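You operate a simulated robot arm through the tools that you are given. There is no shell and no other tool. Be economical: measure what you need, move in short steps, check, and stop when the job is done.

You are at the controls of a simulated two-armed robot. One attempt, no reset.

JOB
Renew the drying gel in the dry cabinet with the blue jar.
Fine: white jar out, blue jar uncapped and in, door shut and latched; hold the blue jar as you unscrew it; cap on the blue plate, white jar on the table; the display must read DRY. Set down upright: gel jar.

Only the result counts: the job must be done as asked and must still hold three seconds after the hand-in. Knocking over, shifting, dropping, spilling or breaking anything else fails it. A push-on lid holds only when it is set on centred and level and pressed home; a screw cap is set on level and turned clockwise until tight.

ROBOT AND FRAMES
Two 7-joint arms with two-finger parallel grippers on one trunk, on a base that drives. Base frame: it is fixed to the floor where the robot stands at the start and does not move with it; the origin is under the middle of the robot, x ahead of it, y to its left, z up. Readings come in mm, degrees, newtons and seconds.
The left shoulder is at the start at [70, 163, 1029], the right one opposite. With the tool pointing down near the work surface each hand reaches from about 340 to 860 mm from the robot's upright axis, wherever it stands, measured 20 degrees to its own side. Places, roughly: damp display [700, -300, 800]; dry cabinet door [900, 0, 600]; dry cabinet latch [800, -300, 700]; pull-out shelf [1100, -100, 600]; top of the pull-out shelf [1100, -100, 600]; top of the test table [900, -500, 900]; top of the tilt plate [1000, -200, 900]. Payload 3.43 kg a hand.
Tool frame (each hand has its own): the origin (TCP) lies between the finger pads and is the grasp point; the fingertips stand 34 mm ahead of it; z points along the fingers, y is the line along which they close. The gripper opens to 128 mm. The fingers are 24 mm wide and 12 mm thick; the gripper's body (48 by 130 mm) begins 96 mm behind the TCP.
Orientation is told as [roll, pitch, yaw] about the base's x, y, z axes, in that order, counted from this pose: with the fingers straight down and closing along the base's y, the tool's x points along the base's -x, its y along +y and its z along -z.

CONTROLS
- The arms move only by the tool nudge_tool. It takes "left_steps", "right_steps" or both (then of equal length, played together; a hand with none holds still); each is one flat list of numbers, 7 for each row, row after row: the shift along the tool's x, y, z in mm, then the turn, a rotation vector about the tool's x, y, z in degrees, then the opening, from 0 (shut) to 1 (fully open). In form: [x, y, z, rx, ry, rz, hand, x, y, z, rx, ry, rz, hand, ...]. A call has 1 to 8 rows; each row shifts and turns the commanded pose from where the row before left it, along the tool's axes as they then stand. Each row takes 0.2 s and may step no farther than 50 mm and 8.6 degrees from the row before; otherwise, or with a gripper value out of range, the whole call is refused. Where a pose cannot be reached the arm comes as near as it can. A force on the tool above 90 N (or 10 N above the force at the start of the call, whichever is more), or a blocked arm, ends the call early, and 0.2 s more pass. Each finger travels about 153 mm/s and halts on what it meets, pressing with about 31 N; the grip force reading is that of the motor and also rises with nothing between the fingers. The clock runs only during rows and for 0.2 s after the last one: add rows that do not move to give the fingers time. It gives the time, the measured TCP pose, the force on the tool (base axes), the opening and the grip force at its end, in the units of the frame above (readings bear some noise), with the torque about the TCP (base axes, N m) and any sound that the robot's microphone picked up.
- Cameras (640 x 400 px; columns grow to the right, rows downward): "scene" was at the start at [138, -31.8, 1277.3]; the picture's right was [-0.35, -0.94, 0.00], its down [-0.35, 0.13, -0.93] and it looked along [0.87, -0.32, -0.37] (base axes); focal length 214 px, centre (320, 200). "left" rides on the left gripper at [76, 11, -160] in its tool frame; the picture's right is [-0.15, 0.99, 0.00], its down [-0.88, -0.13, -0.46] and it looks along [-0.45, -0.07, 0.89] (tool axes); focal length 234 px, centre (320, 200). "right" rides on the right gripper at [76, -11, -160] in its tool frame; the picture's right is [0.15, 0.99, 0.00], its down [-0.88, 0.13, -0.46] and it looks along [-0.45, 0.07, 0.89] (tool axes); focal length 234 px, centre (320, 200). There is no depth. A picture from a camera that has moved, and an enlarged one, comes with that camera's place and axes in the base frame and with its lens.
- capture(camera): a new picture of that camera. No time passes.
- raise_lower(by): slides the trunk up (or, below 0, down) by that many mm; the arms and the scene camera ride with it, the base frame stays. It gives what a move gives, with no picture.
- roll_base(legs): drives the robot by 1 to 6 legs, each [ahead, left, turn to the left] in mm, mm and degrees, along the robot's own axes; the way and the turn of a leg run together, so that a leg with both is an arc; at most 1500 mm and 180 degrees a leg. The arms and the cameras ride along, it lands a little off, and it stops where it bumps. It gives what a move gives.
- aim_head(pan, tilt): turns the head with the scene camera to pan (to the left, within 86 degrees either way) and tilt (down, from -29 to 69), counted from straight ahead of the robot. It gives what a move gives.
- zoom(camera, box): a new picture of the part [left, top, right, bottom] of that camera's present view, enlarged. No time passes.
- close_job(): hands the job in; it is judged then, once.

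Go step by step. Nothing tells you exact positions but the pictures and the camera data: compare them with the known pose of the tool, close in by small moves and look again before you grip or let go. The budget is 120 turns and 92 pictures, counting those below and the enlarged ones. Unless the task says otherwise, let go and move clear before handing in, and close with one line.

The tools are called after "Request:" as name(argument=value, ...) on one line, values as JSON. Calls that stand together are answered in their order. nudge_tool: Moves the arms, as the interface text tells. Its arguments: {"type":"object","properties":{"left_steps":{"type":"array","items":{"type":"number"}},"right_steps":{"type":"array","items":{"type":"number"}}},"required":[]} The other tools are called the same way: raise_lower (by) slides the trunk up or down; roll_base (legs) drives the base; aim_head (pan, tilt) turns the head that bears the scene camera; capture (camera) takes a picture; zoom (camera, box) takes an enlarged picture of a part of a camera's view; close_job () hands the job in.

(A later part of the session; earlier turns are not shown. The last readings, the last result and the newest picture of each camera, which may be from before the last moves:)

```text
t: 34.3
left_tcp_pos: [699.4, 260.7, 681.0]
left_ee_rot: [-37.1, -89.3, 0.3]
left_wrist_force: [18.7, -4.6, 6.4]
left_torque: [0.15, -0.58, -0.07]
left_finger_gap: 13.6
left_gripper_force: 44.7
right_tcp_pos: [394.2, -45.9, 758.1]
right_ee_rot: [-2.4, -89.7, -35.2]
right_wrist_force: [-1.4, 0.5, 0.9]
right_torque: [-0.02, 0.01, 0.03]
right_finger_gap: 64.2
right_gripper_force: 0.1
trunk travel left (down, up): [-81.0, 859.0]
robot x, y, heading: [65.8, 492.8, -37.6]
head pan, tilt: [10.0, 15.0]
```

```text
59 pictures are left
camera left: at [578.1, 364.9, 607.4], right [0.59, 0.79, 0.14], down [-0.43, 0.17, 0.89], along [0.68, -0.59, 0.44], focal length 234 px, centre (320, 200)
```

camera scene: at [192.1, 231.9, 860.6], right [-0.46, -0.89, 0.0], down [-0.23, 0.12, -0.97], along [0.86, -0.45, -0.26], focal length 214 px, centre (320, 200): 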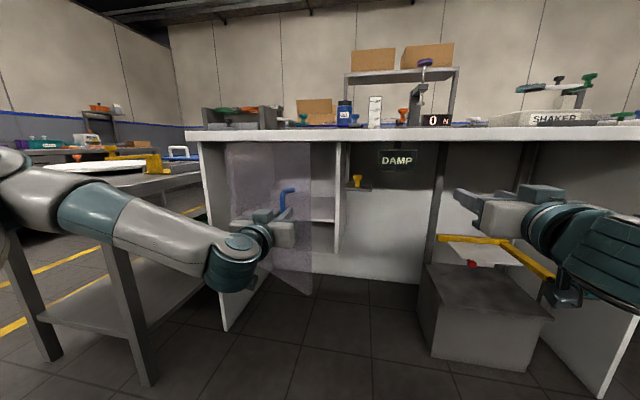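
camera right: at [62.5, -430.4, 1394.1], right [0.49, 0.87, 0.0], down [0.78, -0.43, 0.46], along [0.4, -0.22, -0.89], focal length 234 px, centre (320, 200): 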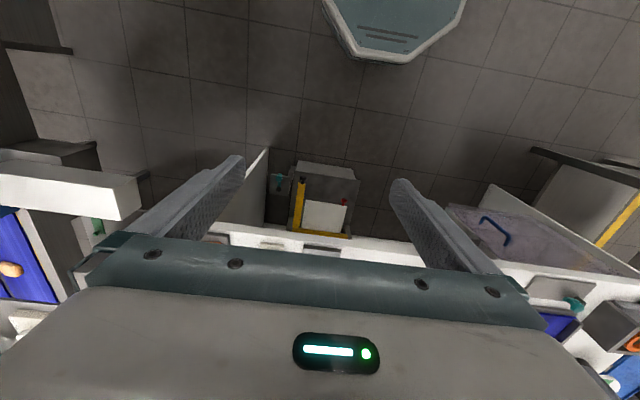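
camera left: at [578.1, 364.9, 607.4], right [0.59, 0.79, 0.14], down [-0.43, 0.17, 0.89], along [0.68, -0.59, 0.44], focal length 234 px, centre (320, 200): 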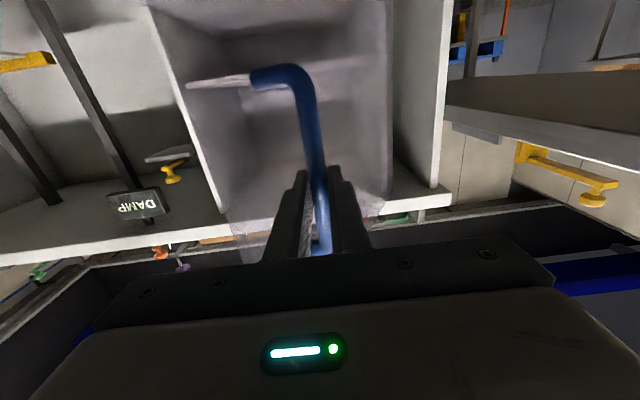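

The door is at 60°. I'll continue to about 88°.

Request:
roll_base(legs=[[-16, 44, 0], [-10, 46, 0], [-4, 47, 0], [0, 25, 0]])

Request:
capture(camera="left")

Request:
aim_head(pan=0, tilt=20)

Request:
capture(camera="scene")

```text
t: 36.6
left_tcp_pos: [776.0, 407.3, 682.4]
left_ee_rot: [-35.6, -89.4, -1.3]
left_wrist_force: [4.1, -1.4, -2.3]
left_torque: [0.7, 0.08, -0.03]
left_finger_gap: 13.6
left_gripper_force: 45.2
right_tcp_pos: [470.3, 101.7, 759.8]
right_ee_rot: [4.1, -89.7, -41.7]
right_wrist_force: [-0.6, -0.6, -0.1]
right_torque: [0.02, 0.02, -0.02]
right_finger_gap: 64.0
right_gripper_force: 0.0
trunk travel left (down, up): [-81.0, 859.0]
robot x, y, heading: [143.8, 640.1, -37.4]
head pan, tilt: [10.0, 15.0]
```

```text
58 pictures are left
camera left: at [654.4, 512.4, 607.7], right [0.59, 0.79, 0.14], down [-0.43, 0.17, 0.89], along [0.68, -0.59, 0.44], focal length 234 px, centre (320, 200)
```

left: 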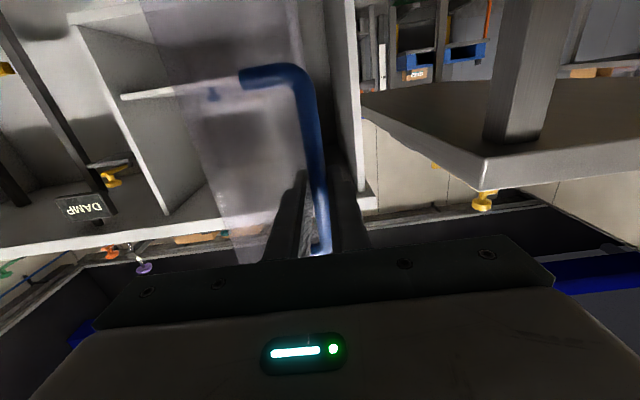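

```text
t: 37.4
left_tcp_pos: [776.4, 406.5, 682.4]
left_ee_rot: [-34.0, -89.3, -2.9]
left_wrist_force: [2.4, -2.3, -0.9]
left_torque: [0.5, -0.22, -0.01]
left_finger_gap: 13.7
left_gripper_force: 44.5
right_tcp_pos: [470.9, 100.9, 758.1]
right_ee_rot: [5.6, -89.8, -43.1]
right_wrist_force: [0.1, 1.3, 1.0]
right_torque: [0.02, 0.01, 0.03]
right_finger_gap: 63.9
right_gripper_force: 0.1
trunk travel left (down, up): [-81.0, 859.0]
robot x, y, heading: [140.3, 641.0, -37.6]
head pan, tilt: [0.0, 20.0]
```

```text
57 pictures are left
camera scene: at [256.8, 553.9, 852.4], right [-0.61, -0.79, 0.0], down [-0.27, 0.21, -0.94], along [0.74, -0.57, -0.34], focal length 214 px, centre (320, 200)
```

scene: 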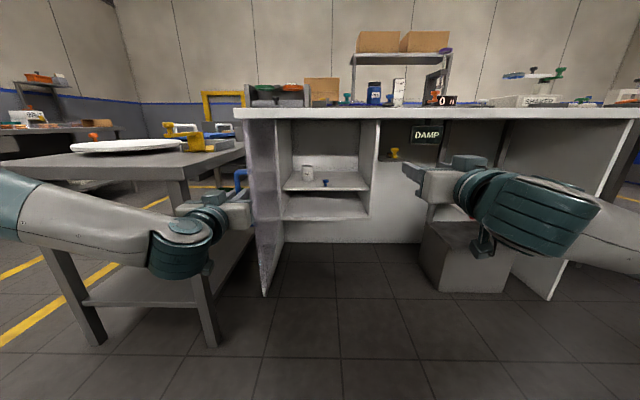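

The door is ~87° open, showing the shelf with the white jar and blue knob. I'll release the handle, back away, and look at the shelf closely.

Request:
nudge_tool(left_steps=[0, 0, 0, 0, 0, 0, 0.35, 0, 0, 0, 0, 0, 0, 0.35])

Request:
roll_base(legs=[[-100, 0, 0]])

Request:
zoom(camera="scene", box=[220, 90, 420, 215])

```text
t: 38.0
left_tcp_pos: [776.6, 407.1, 681.8]
left_ee_rot: [-39.1, -89.4, 2.4]
left_wrist_force: [0.4, 0.5, 0.2]
left_torque: [-0.02, -0.04, 0.01]
left_finger_gap: 45.0
left_gripper_force: 0.1
right_tcp_pos: [469.5, 102.5, 760.2]
right_ee_rot: [5.2, -89.8, -42.9]
right_wrist_force: [0.2, -0.1, -0.9]
right_torque: [0.02, -0.01, -0.03]
right_finger_gap: 63.9
right_gripper_force: 0.0
trunk travel left (down, up): [-81.0, 859.0]
robot x, y, heading: [146.0, 638.9, -37.6]
head pan, tilt: [0.0, 20.0]
```

```text
t: 39.1
left_tcp_pos: [716.1, 446.6, 684.1]
left_ee_rot: [-50.1, -89.5, 11.3]
left_wrist_force: [-0.4, 0.1, 0.0]
left_torque: [0.0, 0.0, -0.04]
left_finger_gap: 44.6
left_gripper_force: 0.0
right_tcp_pos: [400.9, 153.0, 759.6]
right_ee_rot: [29.2, -89.8, -68.7]
right_wrist_force: [0.4, 0.4, -0.7]
right_torque: [0.03, 0.01, 0.01]
right_finger_gap: 64.1
right_gripper_force: 0.1
trunk travel left (down, up): [-81.0, 859.0]
robot x, y, heading: [89.0, 703.9, -39.4]
head pan, tilt: [0.0, 20.0]
stopped in leg 1: the robot was blocked; the commanded pose is now the measured one
```

```text
3.20 times, centred on (320, 152) of scene
camera zoom: at [202.1, 611.3, 852.4], right [-0.64, -0.77, 0.0], down [-0.26, 0.22, -0.94], along [0.73, -0.6, -0.34], focal length 686 px, centre (320, 352)
```

zoom: 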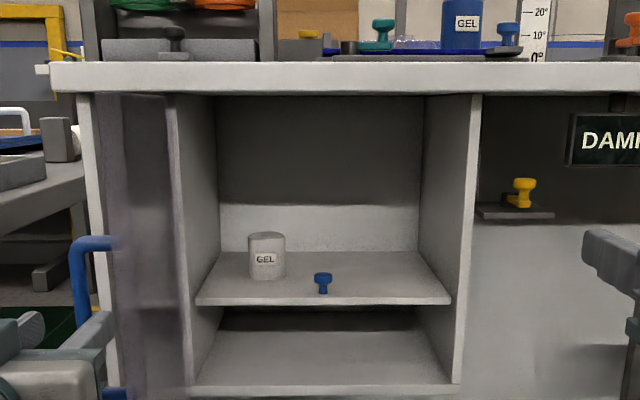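

The robot was blocked near the end of backing up. I'll look to the left and down to see what it met.

Request:
aim_head(pan=75, tilt=35)

Request:
capture(camera="scene")

Request:
capture(camera="left")

```text
t: 40.6
left_tcp_pos: [717.6, 448.4, 683.4]
left_ee_rot: [-47.9, -89.5, 9.1]
left_wrist_force: [-0.2, 0.5, 0.3]
left_torque: [-0.03, 0.02, -0.01]
left_finger_gap: 45.1
left_gripper_force: 0.0
right_tcp_pos: [401.6, 153.5, 759.4]
right_ee_rot: [17.3, -89.8, -56.8]
right_wrist_force: [0.2, 0.2, 0.5]
right_torque: [0.0, -0.02, 0.0]
right_finger_gap: 64.2
right_gripper_force: 0.0
trunk travel left (down, up): [-81.0, 859.0]
robot x, y, heading: [94.5, 701.2, -39.5]
head pan, tilt: [75.0, 35.0]
```

```text
55 pictures are left
camera scene: at [202.1, 722.0, 828.6], right [0.58, -0.81, 0.0], down [-0.47, -0.33, -0.82], along [0.67, 0.48, -0.57], focal length 214 px, centre (320, 200)
```

scene: 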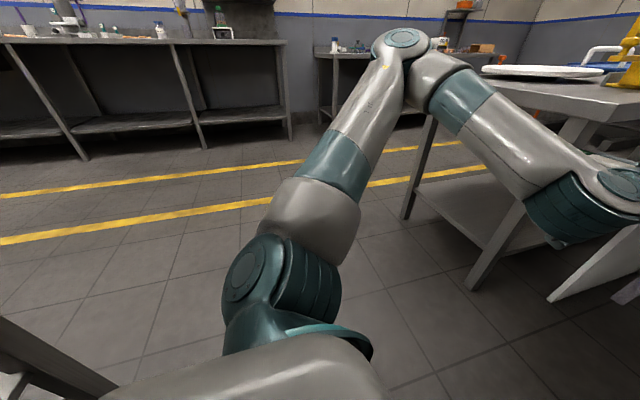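

```text
54 pictures are left
camera left: at [598.4, 557.2, 608.7], right [0.62, 0.77, 0.14], down [-0.43, 0.18, 0.88], along [0.66, -0.61, 0.45], focal length 234 px, centre (320, 200)
```

left: 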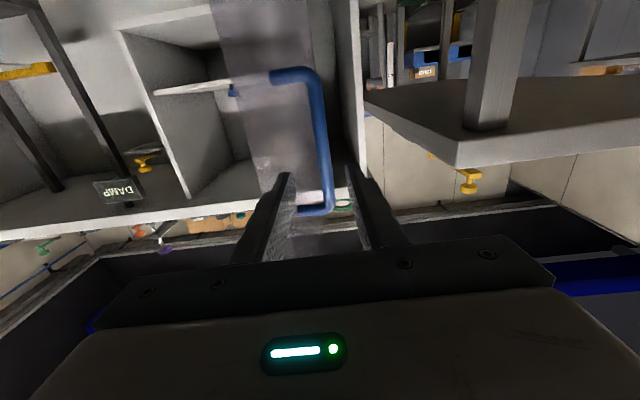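

Likely the base touched fixed furniture behind, and nothing visibly shifted. The left arm would foul the open door while working at the shelf. So I'll raise the trunk, park the left arm high with its tool down, and use the right hand.

Request:
roll_base(legs=[[40, 0, 1.5]])

Request:
raise_lower(by=330)

Request:
nudge_tool(left_steps=[-40, 0, -10, 0, 8.5, 0, 0.5, -40, 0, -10, 0, 8.5, 0, 0.5, -40, 0, -10, 0, 8.5, 0, 0.5, -35, 0, -20, 0, 8.5, 0, 0.5, -25, 0, -30, 0, 8.5, 0, 0.5, -15, 0, -30, 0, 8.5, 0, 0.5, 0, 0, -30, 0, 8.5, 0, 0.5, 0, 0, -30, 0, 8.5, 0, 0.5], right_steps=[45, 15, 0, 0, 0, 0, 0.6, 45, 15, 0, 0, 0, 0, 0.6, 45, 15, 0, 0, 0, 0, 0.6, 45, 15, 0, 0, 0, 0, 0.6, 45, 15, 0, 0, 0, 0, 0.6, 45, 15, 0, 0, 0, 0, 0.6, 45, 15, 0, 0, 0, 0, 0.6, 45, 15, 0, 0, 0, 0, 0.6])

```text
t: 41.5
left_tcp_pos: [755.0, 440.4, 684.0]
left_ee_rot: [-46.9, -89.5, 9.9]
left_wrist_force: [0.1, 0.2, 0.9]
left_torque: [-0.01, -0.01, -0.01]
left_finger_gap: 44.7
left_gripper_force: 0.0
right_tcp_pos: [447.5, 135.8, 759.3]
right_ee_rot: [17.1, -89.8, -55.0]
right_wrist_force: [-0.2, -0.9, 0.6]
right_torque: [0.0, -0.02, -0.03]
right_finger_gap: 64.2
right_gripper_force: 0.1
trunk travel left (down, up): [-81.0, 859.0]
robot x, y, heading: [124.6, 678.1, -37.8]
head pan, tilt: [75.0, 35.0]
```

```text
t: 44.7
left_tcp_pos: [755.3, 440.0, 1013.8]
left_ee_rot: [-47.0, -89.5, 9.7]
left_wrist_force: [0.2, 0.3, 0.4]
left_torque: [0.01, -0.02, 0.01]
left_finger_gap: 44.8
left_gripper_force: 0.0
right_tcp_pos: [448.6, 136.9, 1089.6]
right_ee_rot: [17.3, -89.9, -55.2]
right_wrist_force: [0.2, 0.3, -0.7]
right_torque: [-0.02, 0.0, -0.02]
right_finger_gap: 64.0
right_gripper_force: 0.0
trunk travel left (down, up): [-411.0, 529.0]
robot x, y, heading: [122.7, 676.0, -37.7]
head pan, tilt: [75.0, 35.0]
```

```text
t: 46.5
left_tcp_pos: [696.6, 480.7, 1297.4]
left_ee_rot: [-0.2, -21.7, -37.4]
left_wrist_force: [-0.1, -0.1, 0.4]
left_torque: [-0.01, -0.05, 0.0]
left_finger_gap: 64.1
left_gripper_force: 0.2
right_tcp_pos: [522.0, 214.5, 879.3]
right_ee_rot: [44.7, -89.9, -83.2]
right_wrist_force: [-0.5, -0.8, -0.6]
right_torque: [0.0, 0.05, 0.05]
right_finger_gap: 77.0
right_gripper_force: 0.0
right hand out of reach, approached as far as the arm can: row 1, 2, 3, 4, 5, 6, 7, 8
trunk travel left (down, up): [-411.0, 529.0]
robot x, y, heading: [123.7, 676.6, -38.0]
head pan, tilt: [75.0, 35.0]
```

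The right hand gets lower as it moves forward; I'll push it further down and ahead (free space there), and finish levelling the left hand.

Request:
nudge_tool(left_steps=[0, 0, 0, 0, 7.2, 0, 0.5, 0, 0, 0, 0, 7.2, 0, 0.5, 0, 0, 0, 0, 7.2, 0, 0.5, 0, 0, 0, 0, 0, 0, 0.5, 0, 0, 0, 0, 0, 0, 0.5, 0, 0, 0, 0, 0, 0, 0.5, 0, 0, 0, 0, 0, 0, 0.5, 0, 0, 0, 0, 0, 0, 0.5], right_steps=[35, 8, 20, 0, 0, 0, 0.6, 35, 8, 20, 0, 0, 0, 0.6, 35, 8, 20, 0, 0, 0, 0.6, 35, 8, 20, 0, 0, 0, 0.6, 35, 8, 20, 0, 0, 0, 0.6, 35, 8, 20, 0, 0, 0, 0.6, 35, 8, 20, 0, 0, 0, 0.6, 35, 8, 20, 0, 0, 0, 0.6])

```text
t: 48.3
left_tcp_pos: [681.4, 497.3, 1245.5]
left_ee_rot: [-0.5, -0.4, -37.2]
left_wrist_force: [-0.5, -0.6, 0.1]
left_torque: [0.01, 0.0, 0.01]
left_finger_gap: 63.9
left_gripper_force: 0.1
left hand out of reach, approached as far as the arm can: row 2, 3
right_tcp_pos: [722.5, 276.9, 669.3]
right_ee_rot: [0.8, -89.3, -39.7]
right_wrist_force: [0.7, 0.4, 0.2]
right_torque: [0.0, 0.01, 0.02]
right_finger_gap: 76.8
right_gripper_force: 0.2
right hand out of reach, approached as far as the arm can: row 1, 2, 3, 4, 5, 6, 7, 8
trunk travel left (down, up): [-411.0, 529.0]
robot x, y, heading: [120.9, 677.8, -37.8]
head pan, tilt: [75.0, 35.0]
```

The right hand reached the working pose: level at z≈669, 721 mm ahead of the robot. I'll lower it slightly, drive ahead toward the shelf, and look.

Request:
nudge_tool(right_steps=[14, 0, 0, 0, 0, 0, 0.8, 14, 0, 0, 0, 0, 0, 0.8])

Request:
roll_base(legs=[[360, 0, 0]])

Request:
aim_head(pan=15, tilt=35)

Request:
capture(camera="right")

Request:
capture(camera="scene")

```text
t: 48.9
left_tcp_pos: [680.6, 497.8, 1245.6]
left_ee_rot: [-0.3, -0.3, -37.2]
left_wrist_force: [0.0, 1.0, 0.5]
left_torque: [-0.04, -0.02, 0.0]
left_finger_gap: 64.0
left_gripper_force: 0.0
right_tcp_pos: [727.7, 294.4, 659.6]
right_ee_rot: [3.8, -89.6, -42.3]
right_wrist_force: [-0.1, 0.4, -0.3]
right_torque: [-0.02, -0.03, 0.04]
right_finger_gap: 102.3
right_gripper_force: 0.1
right hand out of reach, approached as far as the arm can: row 1, 2
trunk travel left (down, up): [-411.0, 529.0]
robot x, y, heading: [128.5, 674.7, -37.9]
head pan, tilt: [75.0, 35.0]
```

```text
t: 51.2
left_tcp_pos: [969.6, 270.5, 1245.2]
left_ee_rot: [-0.4, -0.2, -37.3]
left_wrist_force: [0.8, 1.0, -0.3]
left_torque: [0.02, 0.03, 0.0]
left_finger_gap: 64.0
left_gripper_force: 0.0
right_tcp_pos: [1016.2, 65.7, 658.1]
right_ee_rot: [4.5, -89.5, -43.0]
right_wrist_force: [0.4, -0.2, 0.3]
right_torque: [-0.02, -0.02, -0.02]
right_finger_gap: 102.2
right_gripper_force: 0.0
trunk travel left (down, up): [-411.0, 529.0]
robot x, y, heading: [404.7, 450.1, -38.1]
head pan, tilt: [75.0, 35.0]
```

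```text
t: 52.5
left_tcp_pos: [969.2, 271.7, 1245.9]
left_ee_rot: [-0.4, -0.3, -37.3]
left_wrist_force: [0.4, -0.7, -0.2]
left_torque: [-0.02, 0.0, 0.0]
left_finger_gap: 64.4
left_gripper_force: 0.1
right_tcp_pos: [1016.2, 67.2, 658.6]
right_ee_rot: [4.4, -89.5, -43.0]
right_wrist_force: [-1.0, 0.4, 0.1]
right_torque: [0.01, -0.02, -0.01]
right_finger_gap: 102.5
right_gripper_force: 0.1
trunk travel left (down, up): [-411.0, 529.0]
robot x, y, heading: [410.0, 451.8, -38.0]
head pan, tilt: [15.0, 35.0]
```

```text
53 pictures are left
camera right: at [882.5, 158.2, 583.9], right [0.61, 0.78, -0.15], down [-0.27, 0.38, 0.88], along [0.74, -0.5, 0.44], focal length 234 px, centre (320, 200)
```

right: 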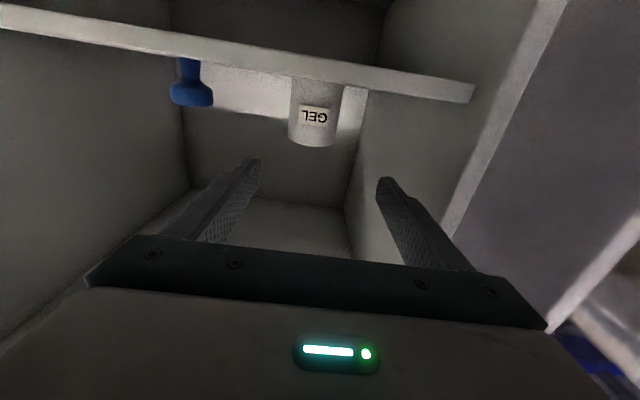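

```text
52 pictures are left
camera scene: at [532.8, 386.8, 1158.6], right [-0.39, -0.92, 0.0], down [-0.53, 0.22, -0.82], along [0.75, -0.32, -0.57], focal length 214 px, centre (320, 200)
```

scene: 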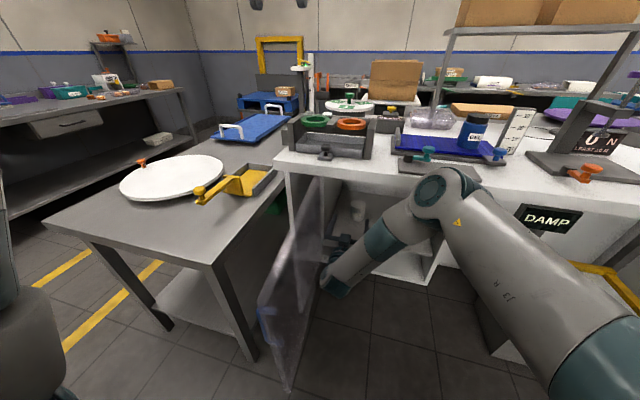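

The white jar and knob are visible from the right hand. Reaching the jar inside would bring the right elbow to the bench edge, so I'll pull the shelf out by its knob. I'll shift right about 109 mm and lower 55 mm.

Request:
roll_base(legs=[[-20, -109, 0]])

Request:
raise_lower(by=-54)

Request:
nudge_tool(right_steps=[0, 0, 0, 0, 0, 0, 0.5, 0, 0, 0, 0, 0, 0, 0.5])

Request:
capture(camera="right")

```text
t: 53.7
left_tcp_pos: [887.4, 199.1, 1245.1]
left_ee_rot: [-0.4, -0.3, -37.3]
left_wrist_force: [0.2, -0.5, -0.2]
left_torque: [0.03, -0.03, -0.01]
left_finger_gap: 64.0
left_gripper_force: 0.0
right_tcp_pos: [934.5, -4.2, 658.1]
right_ee_rot: [12.1, -89.5, -50.6]
right_wrist_force: [-0.3, -1.0, 0.2]
right_torque: [0.01, 0.0, -0.01]
right_finger_gap: 102.4
right_gripper_force: 0.1
trunk travel left (down, up): [-411.0, 529.0]
robot x, y, heading: [328.4, 379.1, -38.0]
head pan, tilt: [15.0, 35.0]
```

```text
t: 54.7
left_tcp_pos: [887.1, 199.9, 1192.0]
left_ee_rot: [-0.5, -0.3, -37.2]
left_wrist_force: [0.8, -0.1, 0.5]
left_torque: [-0.05, 0.01, 0.02]
left_finger_gap: 64.2
left_gripper_force: 0.0
right_tcp_pos: [934.7, -5.4, 604.9]
right_ee_rot: [7.0, -89.6, -45.5]
right_wrist_force: [-0.8, 0.7, -1.0]
right_torque: [-0.03, 0.06, 0.03]
right_finger_gap: 102.5
right_gripper_force: 0.1
trunk travel left (down, up): [-357.0, 583.0]
robot x, y, heading: [327.8, 380.2, -37.9]
head pan, tilt: [15.0, 35.0]
```

```text
t: 55.3
left_tcp_pos: [887.6, 199.5, 1191.8]
left_ee_rot: [-0.4, -0.4, -37.3]
left_wrist_force: [-0.4, 0.8, 0.3]
left_torque: [-0.01, 0.0, 0.01]
left_finger_gap: 63.9
left_gripper_force: 0.1
right_tcp_pos: [934.4, -4.5, 604.8]
right_ee_rot: [5.1, -89.6, -43.4]
right_wrist_force: [0.3, -0.5, 0.3]
right_torque: [0.01, 0.01, 0.0]
right_finger_gap: 64.1
right_gripper_force: 0.2
trunk travel left (down, up): [-357.0, 583.0]
robot x, y, heading: [326.0, 379.7, -38.1]
head pan, tilt: [15.0, 35.0]
```

```text
51 pictures are left
camera right: at [801.2, 87.0, 530.0], right [0.61, 0.78, -0.15], down [-0.27, 0.38, 0.88], along [0.74, -0.5, 0.44], focal length 234 px, centre (320, 200)
```

right: 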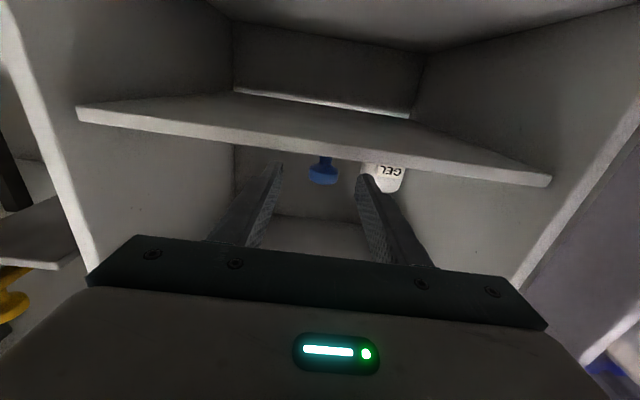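

The knob is about 50 mm straight ahead. I'll advance with the arm and close on it.

Request:
nudge_tool(right_steps=[0, 2, 25, 0, 0, 0, 0.5, 0, 2, 25, 0, 0, 0, 0.5, 0, 0, 0, 0, 0, 0, 0.15, 0, 0, 0, 0, 0, 0, 0.1, 0, 0, 0, 0, 0, 0, 0.1])

Request:
capture(camera="right")

```text
t: 56.5
left_tcp_pos: [886.6, 197.7, 1191.5]
left_ee_rot: [-0.4, -0.4, -37.3]
left_wrist_force: [0.0, -0.2, -0.9]
left_torque: [0.01, -0.02, 0.01]
left_finger_gap: 64.2
left_gripper_force: 0.1
right_tcp_pos: [973.6, -29.7, 607.4]
right_ee_rot: [3.6, -89.1, -42.6]
right_wrist_force: [-9.6, -10.4, -1.6]
right_torque: [-0.05, 0.23, -0.07]
right_finger_gap: 27.5
right_gripper_force: 45.5
right hand out of reach, approached as far as the arm can: row 2
trunk travel left (down, up): [-357.0, 583.0]
robot x, y, heading: [326.1, 381.3, -38.0]
head pan, tilt: [15.0, 35.0]
```

```text
50 pictures are left
camera right: at [841.4, 62.1, 534.6], right [0.62, 0.77, -0.15], down [-0.26, 0.38, 0.89], along [0.74, -0.51, 0.44], focal length 234 px, centre (320, 200)
```

right: 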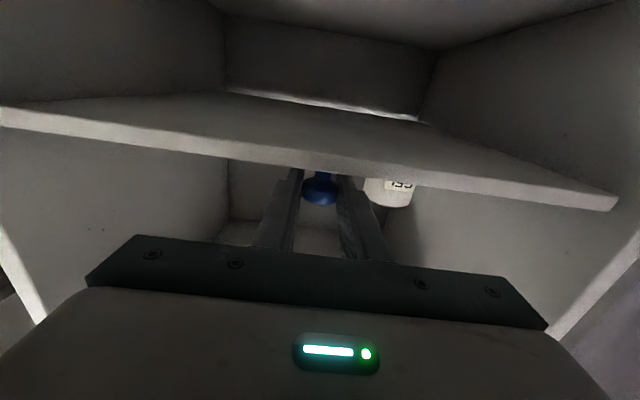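

The knob is gripped. I'll pull the shelf gently with the base.

Request:
roll_base(legs=[[-50, 0, 0]])

Request:
capture(camera="right")

```text
t: 57.4
left_tcp_pos: [847.9, 228.2, 1190.9]
left_ee_rot: [-0.4, -0.3, -37.5]
left_wrist_force: [0.0, 1.1, -0.1]
left_torque: [-0.04, -0.02, 0.0]
left_finger_gap: 63.7
left_gripper_force: 0.0
right_tcp_pos: [933.8, 0.3, 607.3]
right_ee_rot: [6.0, -89.2, -45.0]
right_wrist_force: [-8.4, -12.8, -7.0]
right_torque: [-0.39, -0.71, -0.14]
right_finger_gap: 27.5
right_gripper_force: 44.5
trunk travel left (down, up): [-357.0, 583.0]
robot x, y, heading: [293.5, 407.9, -37.9]
head pan, tilt: [15.0, 35.0]
```

```text
49 pictures are left
camera right: at [802.3, 93.1, 534.6], right [0.62, 0.77, -0.14], down [-0.26, 0.38, 0.89], along [0.74, -0.51, 0.44], focal length 234 px, centre (320, 200)
```

right: 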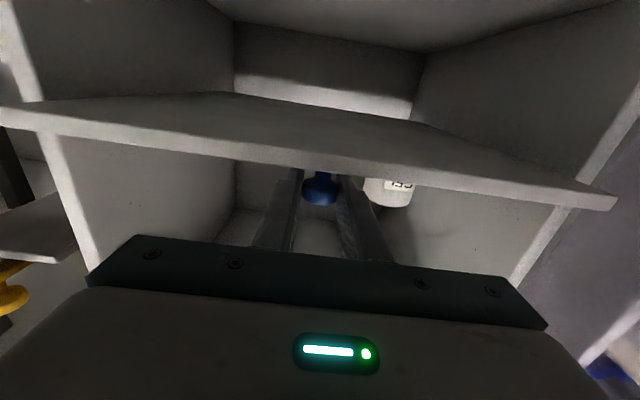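

The shelf slides. I'll pull it further in steps.

Request:
roll_base(legs=[[-60, 0, 0], [-50, 0, 0]])

Request:
capture(camera="scene")

```text
t: 58.9
left_tcp_pos: [761.4, 298.2, 1192.0]
left_ee_rot: [-0.4, -0.4, -37.4]
left_wrist_force: [-0.4, -0.6, -0.2]
left_torque: [0.03, -0.02, -0.01]
left_finger_gap: 64.1
left_gripper_force: 0.1
right_tcp_pos: [848.3, 68.8, 608.0]
right_ee_rot: [2.6, -89.1, -41.6]
right_wrist_force: [1.2, 0.4, -2.2]
right_torque: [-0.36, -0.74, -0.06]
right_finger_gap: 27.8
right_gripper_force: 44.8
trunk travel left (down, up): [-357.0, 583.0]
robot x, y, heading: [208.5, 476.2, -38.3]
head pan, tilt: [15.0, 35.0]
```

```text
48 pictures are left
camera scene: at [325.7, 413.5, 1104.6], right [-0.39, -0.92, 0.0], down [-0.53, 0.22, -0.82], along [0.75, -0.32, -0.57], focal length 214 px, centre (320, 200)
```

scene: 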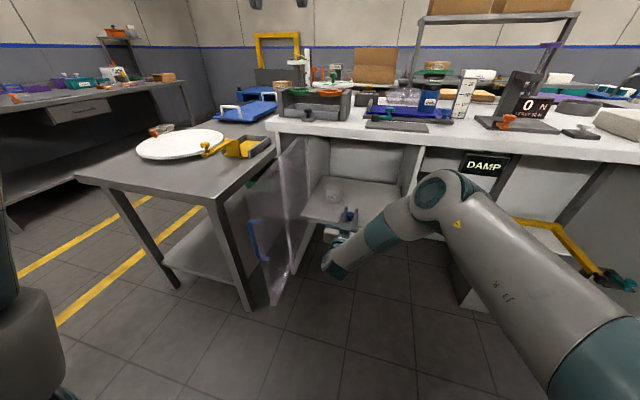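

The shelf is out about 160 mm, putting the white jar near u≈753. I'll release the knob, back off, rise 31 mm, shift left about 92 mm, and look.

Request:
nudge_tool(right_steps=[0, 0, 0, 0, 0, 0, 0.5, 0, 0, 0, 0, 0, 0, 0.5])

Request:
roll_base(legs=[[-75, 0, 0]])

Request:
raise_lower(by=31)

Request:
roll_base(legs=[[0, 92, 0]])

Request:
nudge_tool(right_steps=[0, 0, 0, 0, 0, 0, 0.8, 0, 0, 0, 0, 0, 0, 0.8])

Request:
capture(camera="right")

```text
t: 59.5
left_tcp_pos: [762.2, 296.6, 1191.8]
left_ee_rot: [-0.4, -0.3, -37.3]
left_wrist_force: [-0.4, 0.4, -0.6]
left_torque: [-0.03, 0.0, 0.01]
left_finger_gap: 63.9
left_gripper_force: 0.0
right_tcp_pos: [848.3, 68.6, 607.2]
right_ee_rot: [3.1, -89.0, -42.0]
right_wrist_force: [-0.9, 0.0, 0.4]
right_torque: [-0.02, 0.05, -0.01]
right_finger_gap: 63.9
right_gripper_force: 0.0
trunk travel left (down, up): [-357.0, 583.0]
robot x, y, heading: [202.1, 480.1, -37.8]
head pan, tilt: [15.0, 35.0]
```

```text
t: 60.5
left_tcp_pos: [702.5, 345.1, 1193.3]
left_ee_rot: [-0.4, -0.3, -37.2]
left_wrist_force: [0.1, 0.6, 0.3]
left_torque: [-0.02, -0.03, 0.03]
left_finger_gap: 64.1
left_gripper_force: 0.0
right_tcp_pos: [789.8, 116.1, 608.1]
right_ee_rot: [3.4, -89.3, -42.2]
right_wrist_force: [0.5, -0.1, 0.2]
right_torque: [0.01, 0.0, 0.02]
right_finger_gap: 63.8
right_gripper_force: 0.1
trunk travel left (down, up): [-357.0, 583.0]
robot x, y, heading: [142.3, 524.1, -38.0]
head pan, tilt: [15.0, 35.0]
```

```text
t: 61.3
left_tcp_pos: [703.4, 343.6, 1221.8]
left_ee_rot: [-0.5, -0.3, -37.3]
left_wrist_force: [0.6, -0.2, 0.5]
left_torque: [0.01, -0.02, -0.02]
left_finger_gap: 63.8
left_gripper_force: 0.1
right_tcp_pos: [791.1, 114.5, 637.2]
right_ee_rot: [2.4, -89.2, -41.3]
right_wrist_force: [0.6, -0.1, 0.8]
right_torque: [0.0, 0.0, 0.01]
right_finger_gap: 64.1
right_gripper_force: 0.1
trunk travel left (down, up): [-388.0, 552.0]
robot x, y, heading: [148.5, 524.9, -38.1]
head pan, tilt: [15.0, 35.0]
```

```text
t: 62.4
left_tcp_pos: [760.0, 415.8, 1222.5]
left_ee_rot: [-0.5, -0.4, -37.2]
left_wrist_force: [-0.2, 0.7, 0.6]
left_torque: [-0.02, 0.02, -0.01]
left_finger_gap: 64.0
left_gripper_force: 0.0
right_tcp_pos: [846.7, 187.4, 637.6]
right_ee_rot: [-1.4, -89.2, -37.6]
right_wrist_force: [-0.2, 0.5, 0.8]
right_torque: [-0.03, 0.01, -0.06]
right_finger_gap: 64.0
right_gripper_force: 0.1
trunk travel left (down, up): [-388.0, 552.0]
robot x, y, heading: [200.6, 597.9, -37.9]
head pan, tilt: [15.0, 35.0]
```

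```text
t: 63.0
left_tcp_pos: [761.2, 417.5, 1222.9]
left_ee_rot: [-0.4, -0.4, -37.3]
left_wrist_force: [0.6, -0.7, 0.3]
left_torque: [0.0, -0.01, 0.0]
left_finger_gap: 64.0
left_gripper_force: 0.1
right_tcp_pos: [846.1, 186.8, 637.0]
right_ee_rot: [2.6, -89.1, -41.5]
right_wrist_force: [0.3, 0.1, 0.6]
right_torque: [-0.01, 0.01, -0.02]
right_finger_gap: 102.5
right_gripper_force: 0.0
trunk travel left (down, up): [-388.0, 552.0]
robot x, y, heading: [205.1, 595.9, -37.8]
head pan, tilt: [15.0, 35.0]
```

```text
47 pictures are left
camera right: at [714.4, 280.1, 565.0], right [0.62, 0.77, -0.15], down [-0.26, 0.38, 0.89], along [0.74, -0.51, 0.44], focal length 234 px, centre (320, 200)
```

right: 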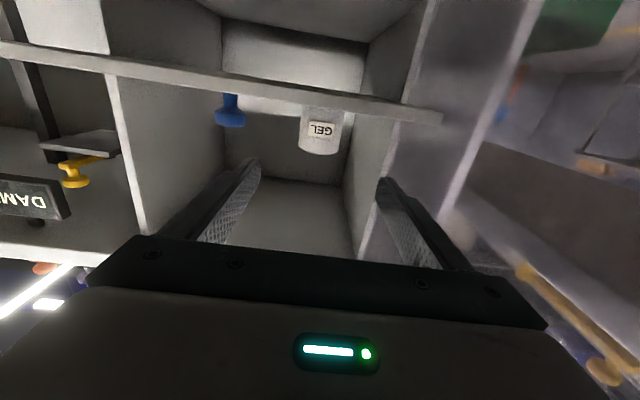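

The jar is directly ahead, about 204 mm from the TCP. I'll drive 145 mm and check.

Request:
roll_base(legs=[[145, 0, 0]])

Request:
capture(camera="right")

```text
t: 64.4
left_tcp_pos: [875.8, 326.5, 1221.8]
left_ee_rot: [-0.5, -0.3, -37.3]
left_wrist_force: [0.1, -0.3, -0.3]
left_torque: [0.08, 0.06, 0.01]
left_finger_gap: 63.9
left_gripper_force: 0.1
right_tcp_pos: [961.5, 99.0, 636.7]
right_ee_rot: [2.4, -89.1, -41.4]
right_wrist_force: [-0.3, -0.6, -0.2]
right_torque: [-0.04, 0.01, -0.02]
right_finger_gap: 102.6
right_gripper_force: 0.0
trunk travel left (down, up): [-388.0, 552.0]
robot x, y, heading: [316.8, 507.0, -38.1]
head pan, tilt: [15.0, 35.0]
```

```text
46 pictures are left
camera right: at [828.7, 190.9, 564.4], right [0.62, 0.77, -0.15], down [-0.26, 0.38, 0.89], along [0.74, -0.51, 0.44], focal length 234 px, centre (320, 200)
```

right: 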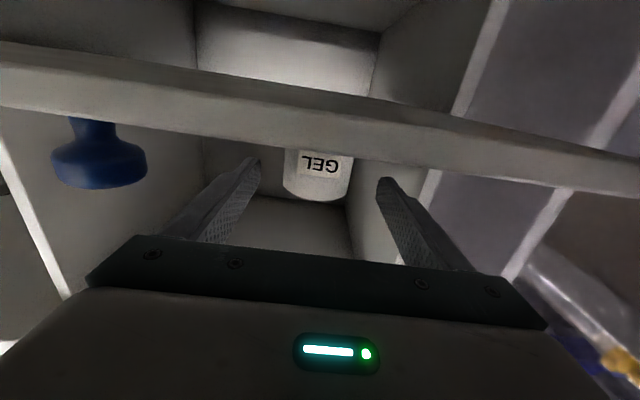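

Request:
roll_base(legs=[[52, 0, 0]])

Request:
capture(camera="right")

```text
t: 65.3
left_tcp_pos: [915.2, 294.5, 1220.5]
left_ee_rot: [-0.5, -0.2, -37.3]
left_wrist_force: [0.8, -0.5, -1.3]
left_torque: [0.03, 0.07, -0.01]
left_finger_gap: 63.8
left_gripper_force: 0.0
right_tcp_pos: [1001.0, 66.9, 635.9]
right_ee_rot: [2.2, -89.1, -41.0]
right_wrist_force: [0.4, 0.2, -0.9]
right_torque: [-0.04, -0.04, -0.04]
right_finger_gap: 102.5
right_gripper_force: 0.0
trunk travel left (down, up): [-388.0, 552.0]
robot x, y, heading: [355.8, 474.0, -38.0]
head pan, tilt: [15.0, 35.0]
```

```text
45 pictures are left
camera right: at [868.8, 159.3, 564.1], right [0.62, 0.77, -0.15], down [-0.26, 0.38, 0.89], along [0.74, -0.51, 0.44], focal length 234 px, centre (320, 200)
```

right: 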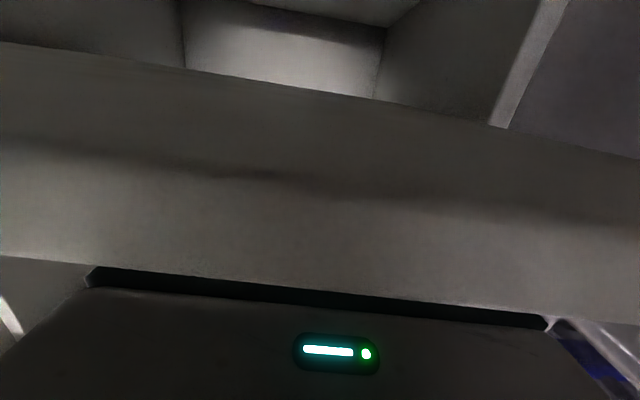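

The shelf blocks the view now, but the pads should straddle the jar. I'll close gently and read the gap.

Request:
nudge_tool(right_steps=[0, 0, 0, 0, 0, 0, 0.65, 0, 0, 0, 0, 0, 0, 0.55, 0, 0, 0, 0, 0, 0, 0.48, 0, 0, 0, 0, 0, 0, 0.4, 0, 0, 0, 0, 0, 0, 0.4])

Request:
zoom(camera="scene", box=[250, 120, 410, 270])

```text
t: 66.5
left_tcp_pos: [913.7, 296.5, 1222.3]
left_ee_rot: [-0.5, -0.2, -37.3]
left_wrist_force: [-0.4, -0.6, 0.0]
left_torque: [0.0, -0.02, 0.0]
left_finger_gap: 64.1
left_gripper_force: 0.1
right_tcp_pos: [1000.5, 66.5, 637.7]
right_ee_rot: [2.7, -89.1, -41.6]
right_wrist_force: [0.6, 0.6, -0.8]
right_torque: [-0.01, 0.03, 0.0]
right_finger_gap: 58.6
right_gripper_force: 31.1
trunk travel left (down, up): [-388.0, 552.0]
robot x, y, heading: [354.8, 474.2, -37.9]
head pan, tilt: [15.0, 35.0]
```

```text
2.67 times, centred on (330, 195) of scene
camera zoom: at [477.6, 411.3, 1135.6], right [-0.39, -0.92, 0.0], down [-0.53, 0.22, -0.82], along [0.75, -0.32, -0.57], focal length 572 px, centre (293, 213)
```

zoom: 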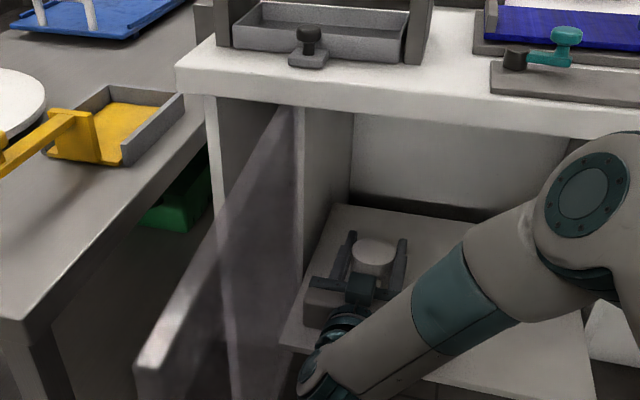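

The white jar is gripped (58.6 mm). I'll lift it 40 mm, back out, then raise it above bench level.

Request:
raise_lower(by=40)

Request:
roll_base(legs=[[-200, 0, 0]])

Request:
raise_lower(by=330)

Request:
aim_head(pan=-12, tilt=38)

Request:
capture(camera="scene")

Request:
capture(camera="left")

```text
t: 67.3
left_tcp_pos: [914.9, 294.7, 1262.4]
left_ee_rot: [-0.5, -0.3, -37.3]
left_wrist_force: [0.3, 0.4, 1.0]
left_torque: [0.01, 0.02, -0.03]
left_finger_gap: 64.0
left_gripper_force: 0.0
right_tcp_pos: [1001.4, 67.4, 677.8]
right_ee_rot: [2.1, -89.1, -41.0]
right_wrist_force: [-0.7, 0.8, -2.4]
right_torque: [-0.05, 0.0, -0.04]
right_finger_gap: 58.5
right_gripper_force: 31.0
trunk travel left (down, up): [-428.0, 512.0]
robot x, y, heading: [355.0, 472.7, -38.1]
head pan, tilt: [15.0, 35.0]
```

```text
t: 68.9
left_tcp_pos: [761.2, 412.9, 1262.0]
left_ee_rot: [-0.4, -0.4, -37.5]
left_wrist_force: [0.1, 0.4, 0.5]
left_torque: [-0.02, -0.01, -0.02]
left_finger_gap: 63.8
left_gripper_force: 0.0
right_tcp_pos: [846.0, 185.2, 678.6]
right_ee_rot: [2.8, -89.1, -41.8]
right_wrist_force: [-0.5, 0.2, -1.2]
right_torque: [0.01, 0.02, 0.0]
right_finger_gap: 58.8
right_gripper_force: 31.0
trunk travel left (down, up): [-428.0, 512.0]
robot x, y, heading: [203.8, 595.9, -38.2]
head pan, tilt: [15.0, 35.0]
```

```text
t: 72.1
left_tcp_pos: [761.9, 411.8, 1591.1]
left_ee_rot: [-0.5, -0.3, -37.5]
left_wrist_force: [0.3, -0.8, -0.4]
left_torque: [-0.02, -0.01, -0.03]
left_finger_gap: 64.1
left_gripper_force: 0.0
right_tcp_pos: [846.9, 184.4, 1007.3]
right_ee_rot: [2.3, -89.2, -41.5]
right_wrist_force: [-0.7, 1.6, -1.3]
right_torque: [0.03, 0.0, -0.01]
right_finger_gap: 58.9
right_gripper_force: 31.1
trunk travel left (down, up): [-758.0, 182.0]
robot x, y, heading: [201.9, 599.1, -38.1]
head pan, tilt: [15.0, 35.0]
```

```text
t: 73.0
left_tcp_pos: [762.2, 411.9, 1592.1]
left_ee_rot: [-0.5, -0.4, -37.5]
left_wrist_force: [-0.3, -0.7, -0.3]
left_torque: [0.01, 0.03, 0.02]
left_finger_gap: 64.0
left_gripper_force: 0.0
right_tcp_pos: [845.8, 182.9, 1007.9]
right_ee_rot: [2.6, -89.1, -41.9]
right_wrist_force: [0.3, -0.3, -2.0]
right_torque: [0.0, -0.01, 0.03]
right_finger_gap: 58.8
right_gripper_force: 31.4
trunk travel left (down, up): [-758.0, 182.0]
robot x, y, heading: [205.4, 592.7, -38.3]
head pan, tilt: [-12.0, 38.0]
```

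```text
43 pictures are left
camera scene: at [299.6, 498.6, 1501.0], right [-0.77, -0.64, 0.0], down [-0.39, 0.47, -0.79], along [0.5, -0.61, -0.62], focal length 214 px, centre (320, 200)
```

scene: 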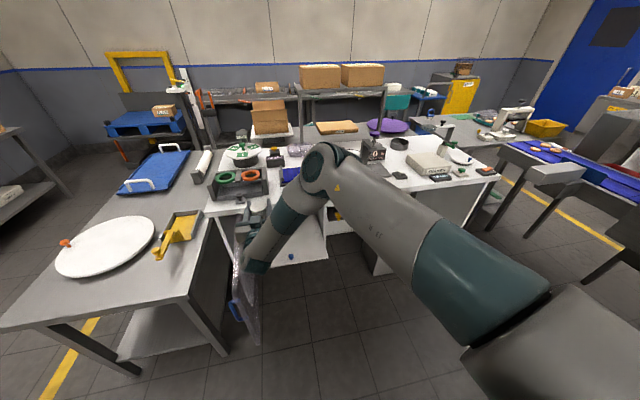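

```text
42 pictures are left
camera left: at [707.9, 469.5, 1751.3], right [0.72, 0.7, -0.01], down [0.62, -0.64, 0.46], along [0.32, -0.34, -0.89], focal length 234 px, centre (320, 200)
```

left: 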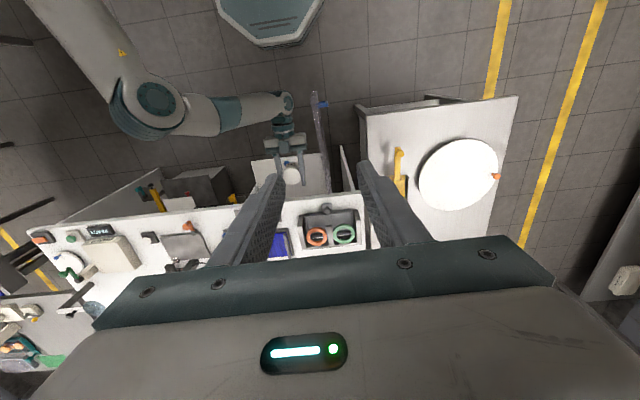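

I have the white jar at z≈1007 in front of the bench. I'll move right about 250 mm and look down on the bench for a free spot.

Request:
roll_base(legs=[[0, -260, 0]])

Request:
aim_head(pan=8, tilt=42)

Request:
capture(camera="scene")

Request:
capture(camera="left")

```text
t: 74.9
left_tcp_pos: [599.3, 207.4, 1592.9]
left_ee_rot: [-0.4, -0.3, -37.7]
left_wrist_force: [-0.1, 0.2, -0.1]
left_torque: [-0.01, 0.01, -0.01]
left_finger_gap: 64.2
left_gripper_force: 0.0
right_tcp_pos: [683.7, -21.8, 1008.6]
right_ee_rot: [-0.9, -89.1, -38.2]
right_wrist_force: [0.1, 0.0, -2.3]
right_torque: [-0.01, -0.01, 0.0]
right_finger_gap: 58.9
right_gripper_force: 31.4
trunk travel left (down, up): [-758.0, 182.0]
robot x, y, heading: [37.3, 389.9, -38.1]
head pan, tilt: [-12.0, 38.0]
```

```text
t: 75.8
left_tcp_pos: [598.2, 204.2, 1592.2]
left_ee_rot: [-0.4, -0.3, -37.6]
left_wrist_force: [-0.3, 0.3, 0.2]
left_torque: [-0.01, -0.02, -0.01]
left_finger_gap: 63.9
left_gripper_force: 0.1
right_tcp_pos: [684.7, -23.7, 1008.5]
right_ee_rot: [4.6, -89.1, -43.9]
right_wrist_force: [-0.1, -0.7, -1.1]
right_torque: [0.01, -0.01, 0.05]
right_finger_gap: 58.6
right_gripper_force: 30.6
trunk travel left (down, up): [-758.0, 182.0]
robot x, y, heading: [42.1, 390.3, -38.1]
head pan, tilt: [8.0, 42.0]
```

```text
41 pictures are left
camera scene: at [153.6, 316.2, 1495.1], right [-0.51, -0.86, 0.0], down [-0.58, 0.34, -0.74], along [0.64, -0.38, -0.67], focal length 214 px, centre (320, 200)
```

scene: 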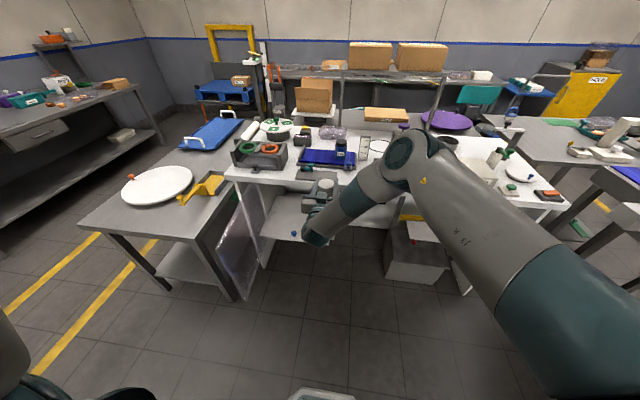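

```text
40 pictures are left
camera left: at [545.0, 262.4, 1751.5], right [0.72, 0.69, -0.01], down [0.62, -0.64, 0.46], along [0.32, -0.34, -0.89], focal length 234 px, centre (320, 200)
```

left: 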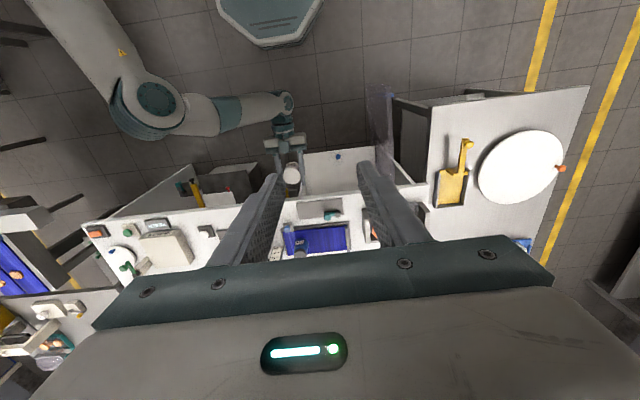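

Request:
zoom(camera="left", box=[70, 150, 262, 270])

Request:
zoom(camera="left", box=[240, 130, 432, 250])

```text
3.33 times, centred on (166, 210) of left
camera zoom: at [545.0, 262.4, 1751.5], right [0.72, 0.69, -0.01], down [0.62, -0.64, 0.46], along [0.32, -0.34, -0.89], focal length 781 px, centre (833, 167)
```

zoom: 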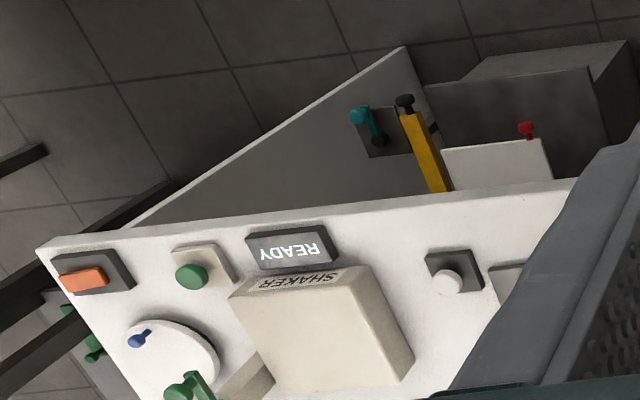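

```text
3.33 times, centred on (336, 190) of left
camera zoom: at [545.0, 262.4, 1751.5], right [0.72, 0.69, -0.01], down [0.62, -0.64, 0.46], along [0.32, -0.34, -0.89], focal length 781 px, centre (267, 233)
```

zoom: 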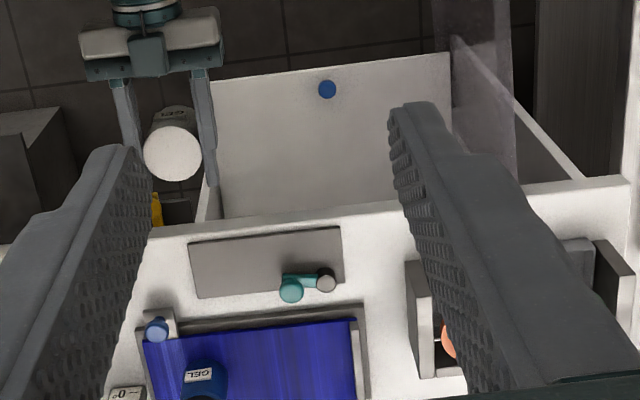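

The free spot is on the front strip at about u=742, v=275 (base ≈[753, −242]), between the orange and teal levers. I'll drive there with the jar held high.

Request:
roll_base(legs=[[0, -129, 0], [189, 0, 0]])

Request:
capture(camera="scene")

Request:
capture(camera="right")

```text
t: 78.2
left_tcp_pos: [662.9, -15.0, 1594.0]
left_ee_rot: [-0.6, -0.6, -37.9]
left_wrist_force: [0.5, 0.7, 0.5]
left_torque: [-0.04, -0.03, 0.0]
left_finger_gap: 64.1
left_gripper_force: 0.1
right_tcp_pos: [747.7, -245.5, 1008.9]
right_ee_rot: [2.7, -89.2, -42.3]
right_wrist_force: [0.2, 0.5, -1.5]
right_torque: [0.02, 0.0, 0.0]
right_finger_gap: 58.6
right_gripper_force: 31.1
trunk travel left (down, up): [-758.0, 182.0]
robot x, y, heading: [111.0, 169.0, -38.7]
head pan, tilt: [8.0, 42.0]
```

```text
37 pictures are left
camera scene: at [219.7, 97.8, 1495.4], right [-0.51, -0.86, 0.0], down [-0.57, 0.34, -0.74], along [0.64, -0.38, -0.67], focal length 214 px, centre (320, 200)
```

scene: 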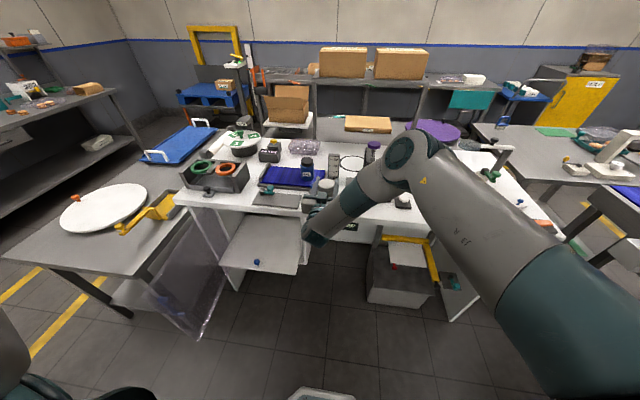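

```text
36 pictures are left
camera right: at [616.7, -151.5, 936.3], right [0.63, 0.76, -0.15], down [-0.26, 0.38, 0.89], along [0.73, -0.52, 0.44], focal length 234 px, centre (320, 200)
```

right: 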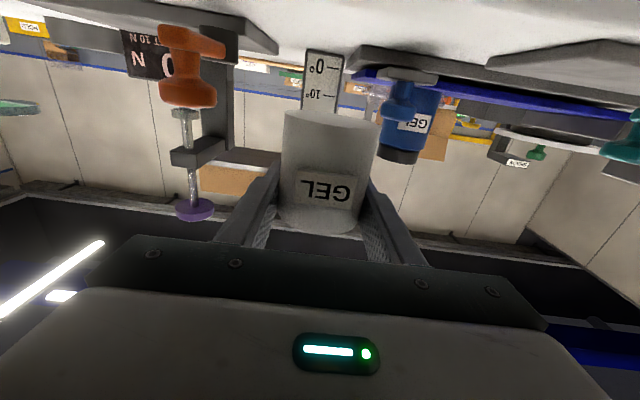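

The jar is over the free spot (u≈739, v≈269), clear of the orange lever. I'll lower it until contact.

Request:
raise_lower(by=-44)

Request:
capture(camera="right")

```text
t: 79.1
left_tcp_pos: [665.5, -17.9, 1549.7]
left_ee_rot: [-0.4, -0.2, -38.0]
left_wrist_force: [-0.6, -0.3, -0.1]
left_torque: [-0.05, -0.04, 0.03]
left_finger_gap: 64.3
left_gripper_force: 0.0
right_tcp_pos: [748.8, -247.1, 964.6]
right_ee_rot: [3.7, -89.0, -43.5]
right_wrist_force: [-0.8, 0.5, -0.5]
right_torque: [-0.03, -0.02, 0.0]
right_finger_gap: 58.6
right_gripper_force: 31.1
trunk travel left (down, up): [-714.0, 226.0]
robot x, y, heading: [109.8, 171.1, -38.8]
head pan, tilt: [8.0, 42.0]
```

```text
35 pictures are left
camera right: at [617.9, -153.0, 890.8], right [0.63, 0.76, -0.15], down [-0.26, 0.38, 0.89], along [0.73, -0.52, 0.44], focal length 234 px, centre (320, 200)
```

right: 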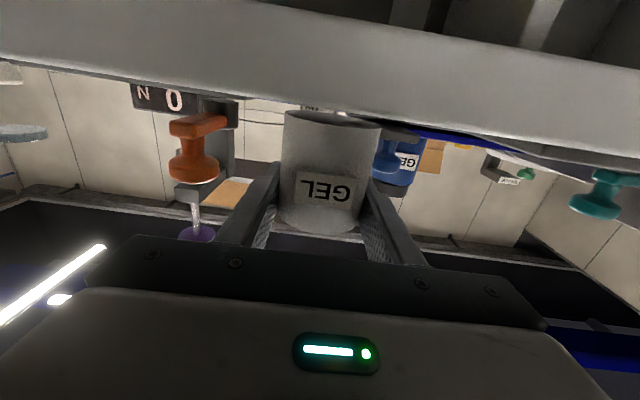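

The jar bottom is just a few mm above the bench. I'll lower in small steps, watching the force.

Request:
nudge_tool(right_steps=[2, 0, 0, 0, 0, 0, 0.4, 2, 0, 0, 0, 0, 0, 0.4])

Request:
nudge_tool(right_steps=[2, 0, 0, 0, 0, 0, 0.4, 2, 0, 0, 0, 0, 0, 0.4])

```text
t: 79.7
left_tcp_pos: [664.0, -17.3, 1549.2]
left_ee_rot: [-0.3, -0.4, -38.0]
left_wrist_force: [-0.5, 0.3, -0.1]
left_torque: [-0.01, 0.0, 0.01]
left_finger_gap: 63.8
left_gripper_force: 0.1
right_tcp_pos: [748.4, -247.5, 958.8]
right_ee_rot: [3.0, -89.0, -42.8]
right_wrist_force: [0.5, -0.2, -1.1]
right_torque: [-0.01, 0.02, 0.0]
right_finger_gap: 58.7
right_gripper_force: 30.7
trunk travel left (down, up): [-714.0, 226.0]
robot x, y, heading: [107.9, 169.0, -38.5]
head pan, tilt: [8.0, 42.0]
```

```text
t: 80.3
left_tcp_pos: [665.5, -17.3, 1549.3]
left_ee_rot: [-0.5, -0.4, -38.0]
left_wrist_force: [0.8, -0.9, -0.1]
left_torque: [0.01, 0.02, 0.05]
left_finger_gap: 64.1
left_gripper_force: 0.0
right_tcp_pos: [749.8, -246.7, 955.6]
right_ee_rot: [2.5, -88.7, -42.3]
right_wrist_force: [0.1, 0.0, -1.0]
right_torque: [-0.03, -0.01, 0.03]
right_finger_gap: 58.3
right_gripper_force: 30.9
trunk travel left (down, up): [-714.0, 226.0]
robot x, y, heading: [108.6, 167.5, -38.9]
head pan, tilt: [8.0, 42.0]
```

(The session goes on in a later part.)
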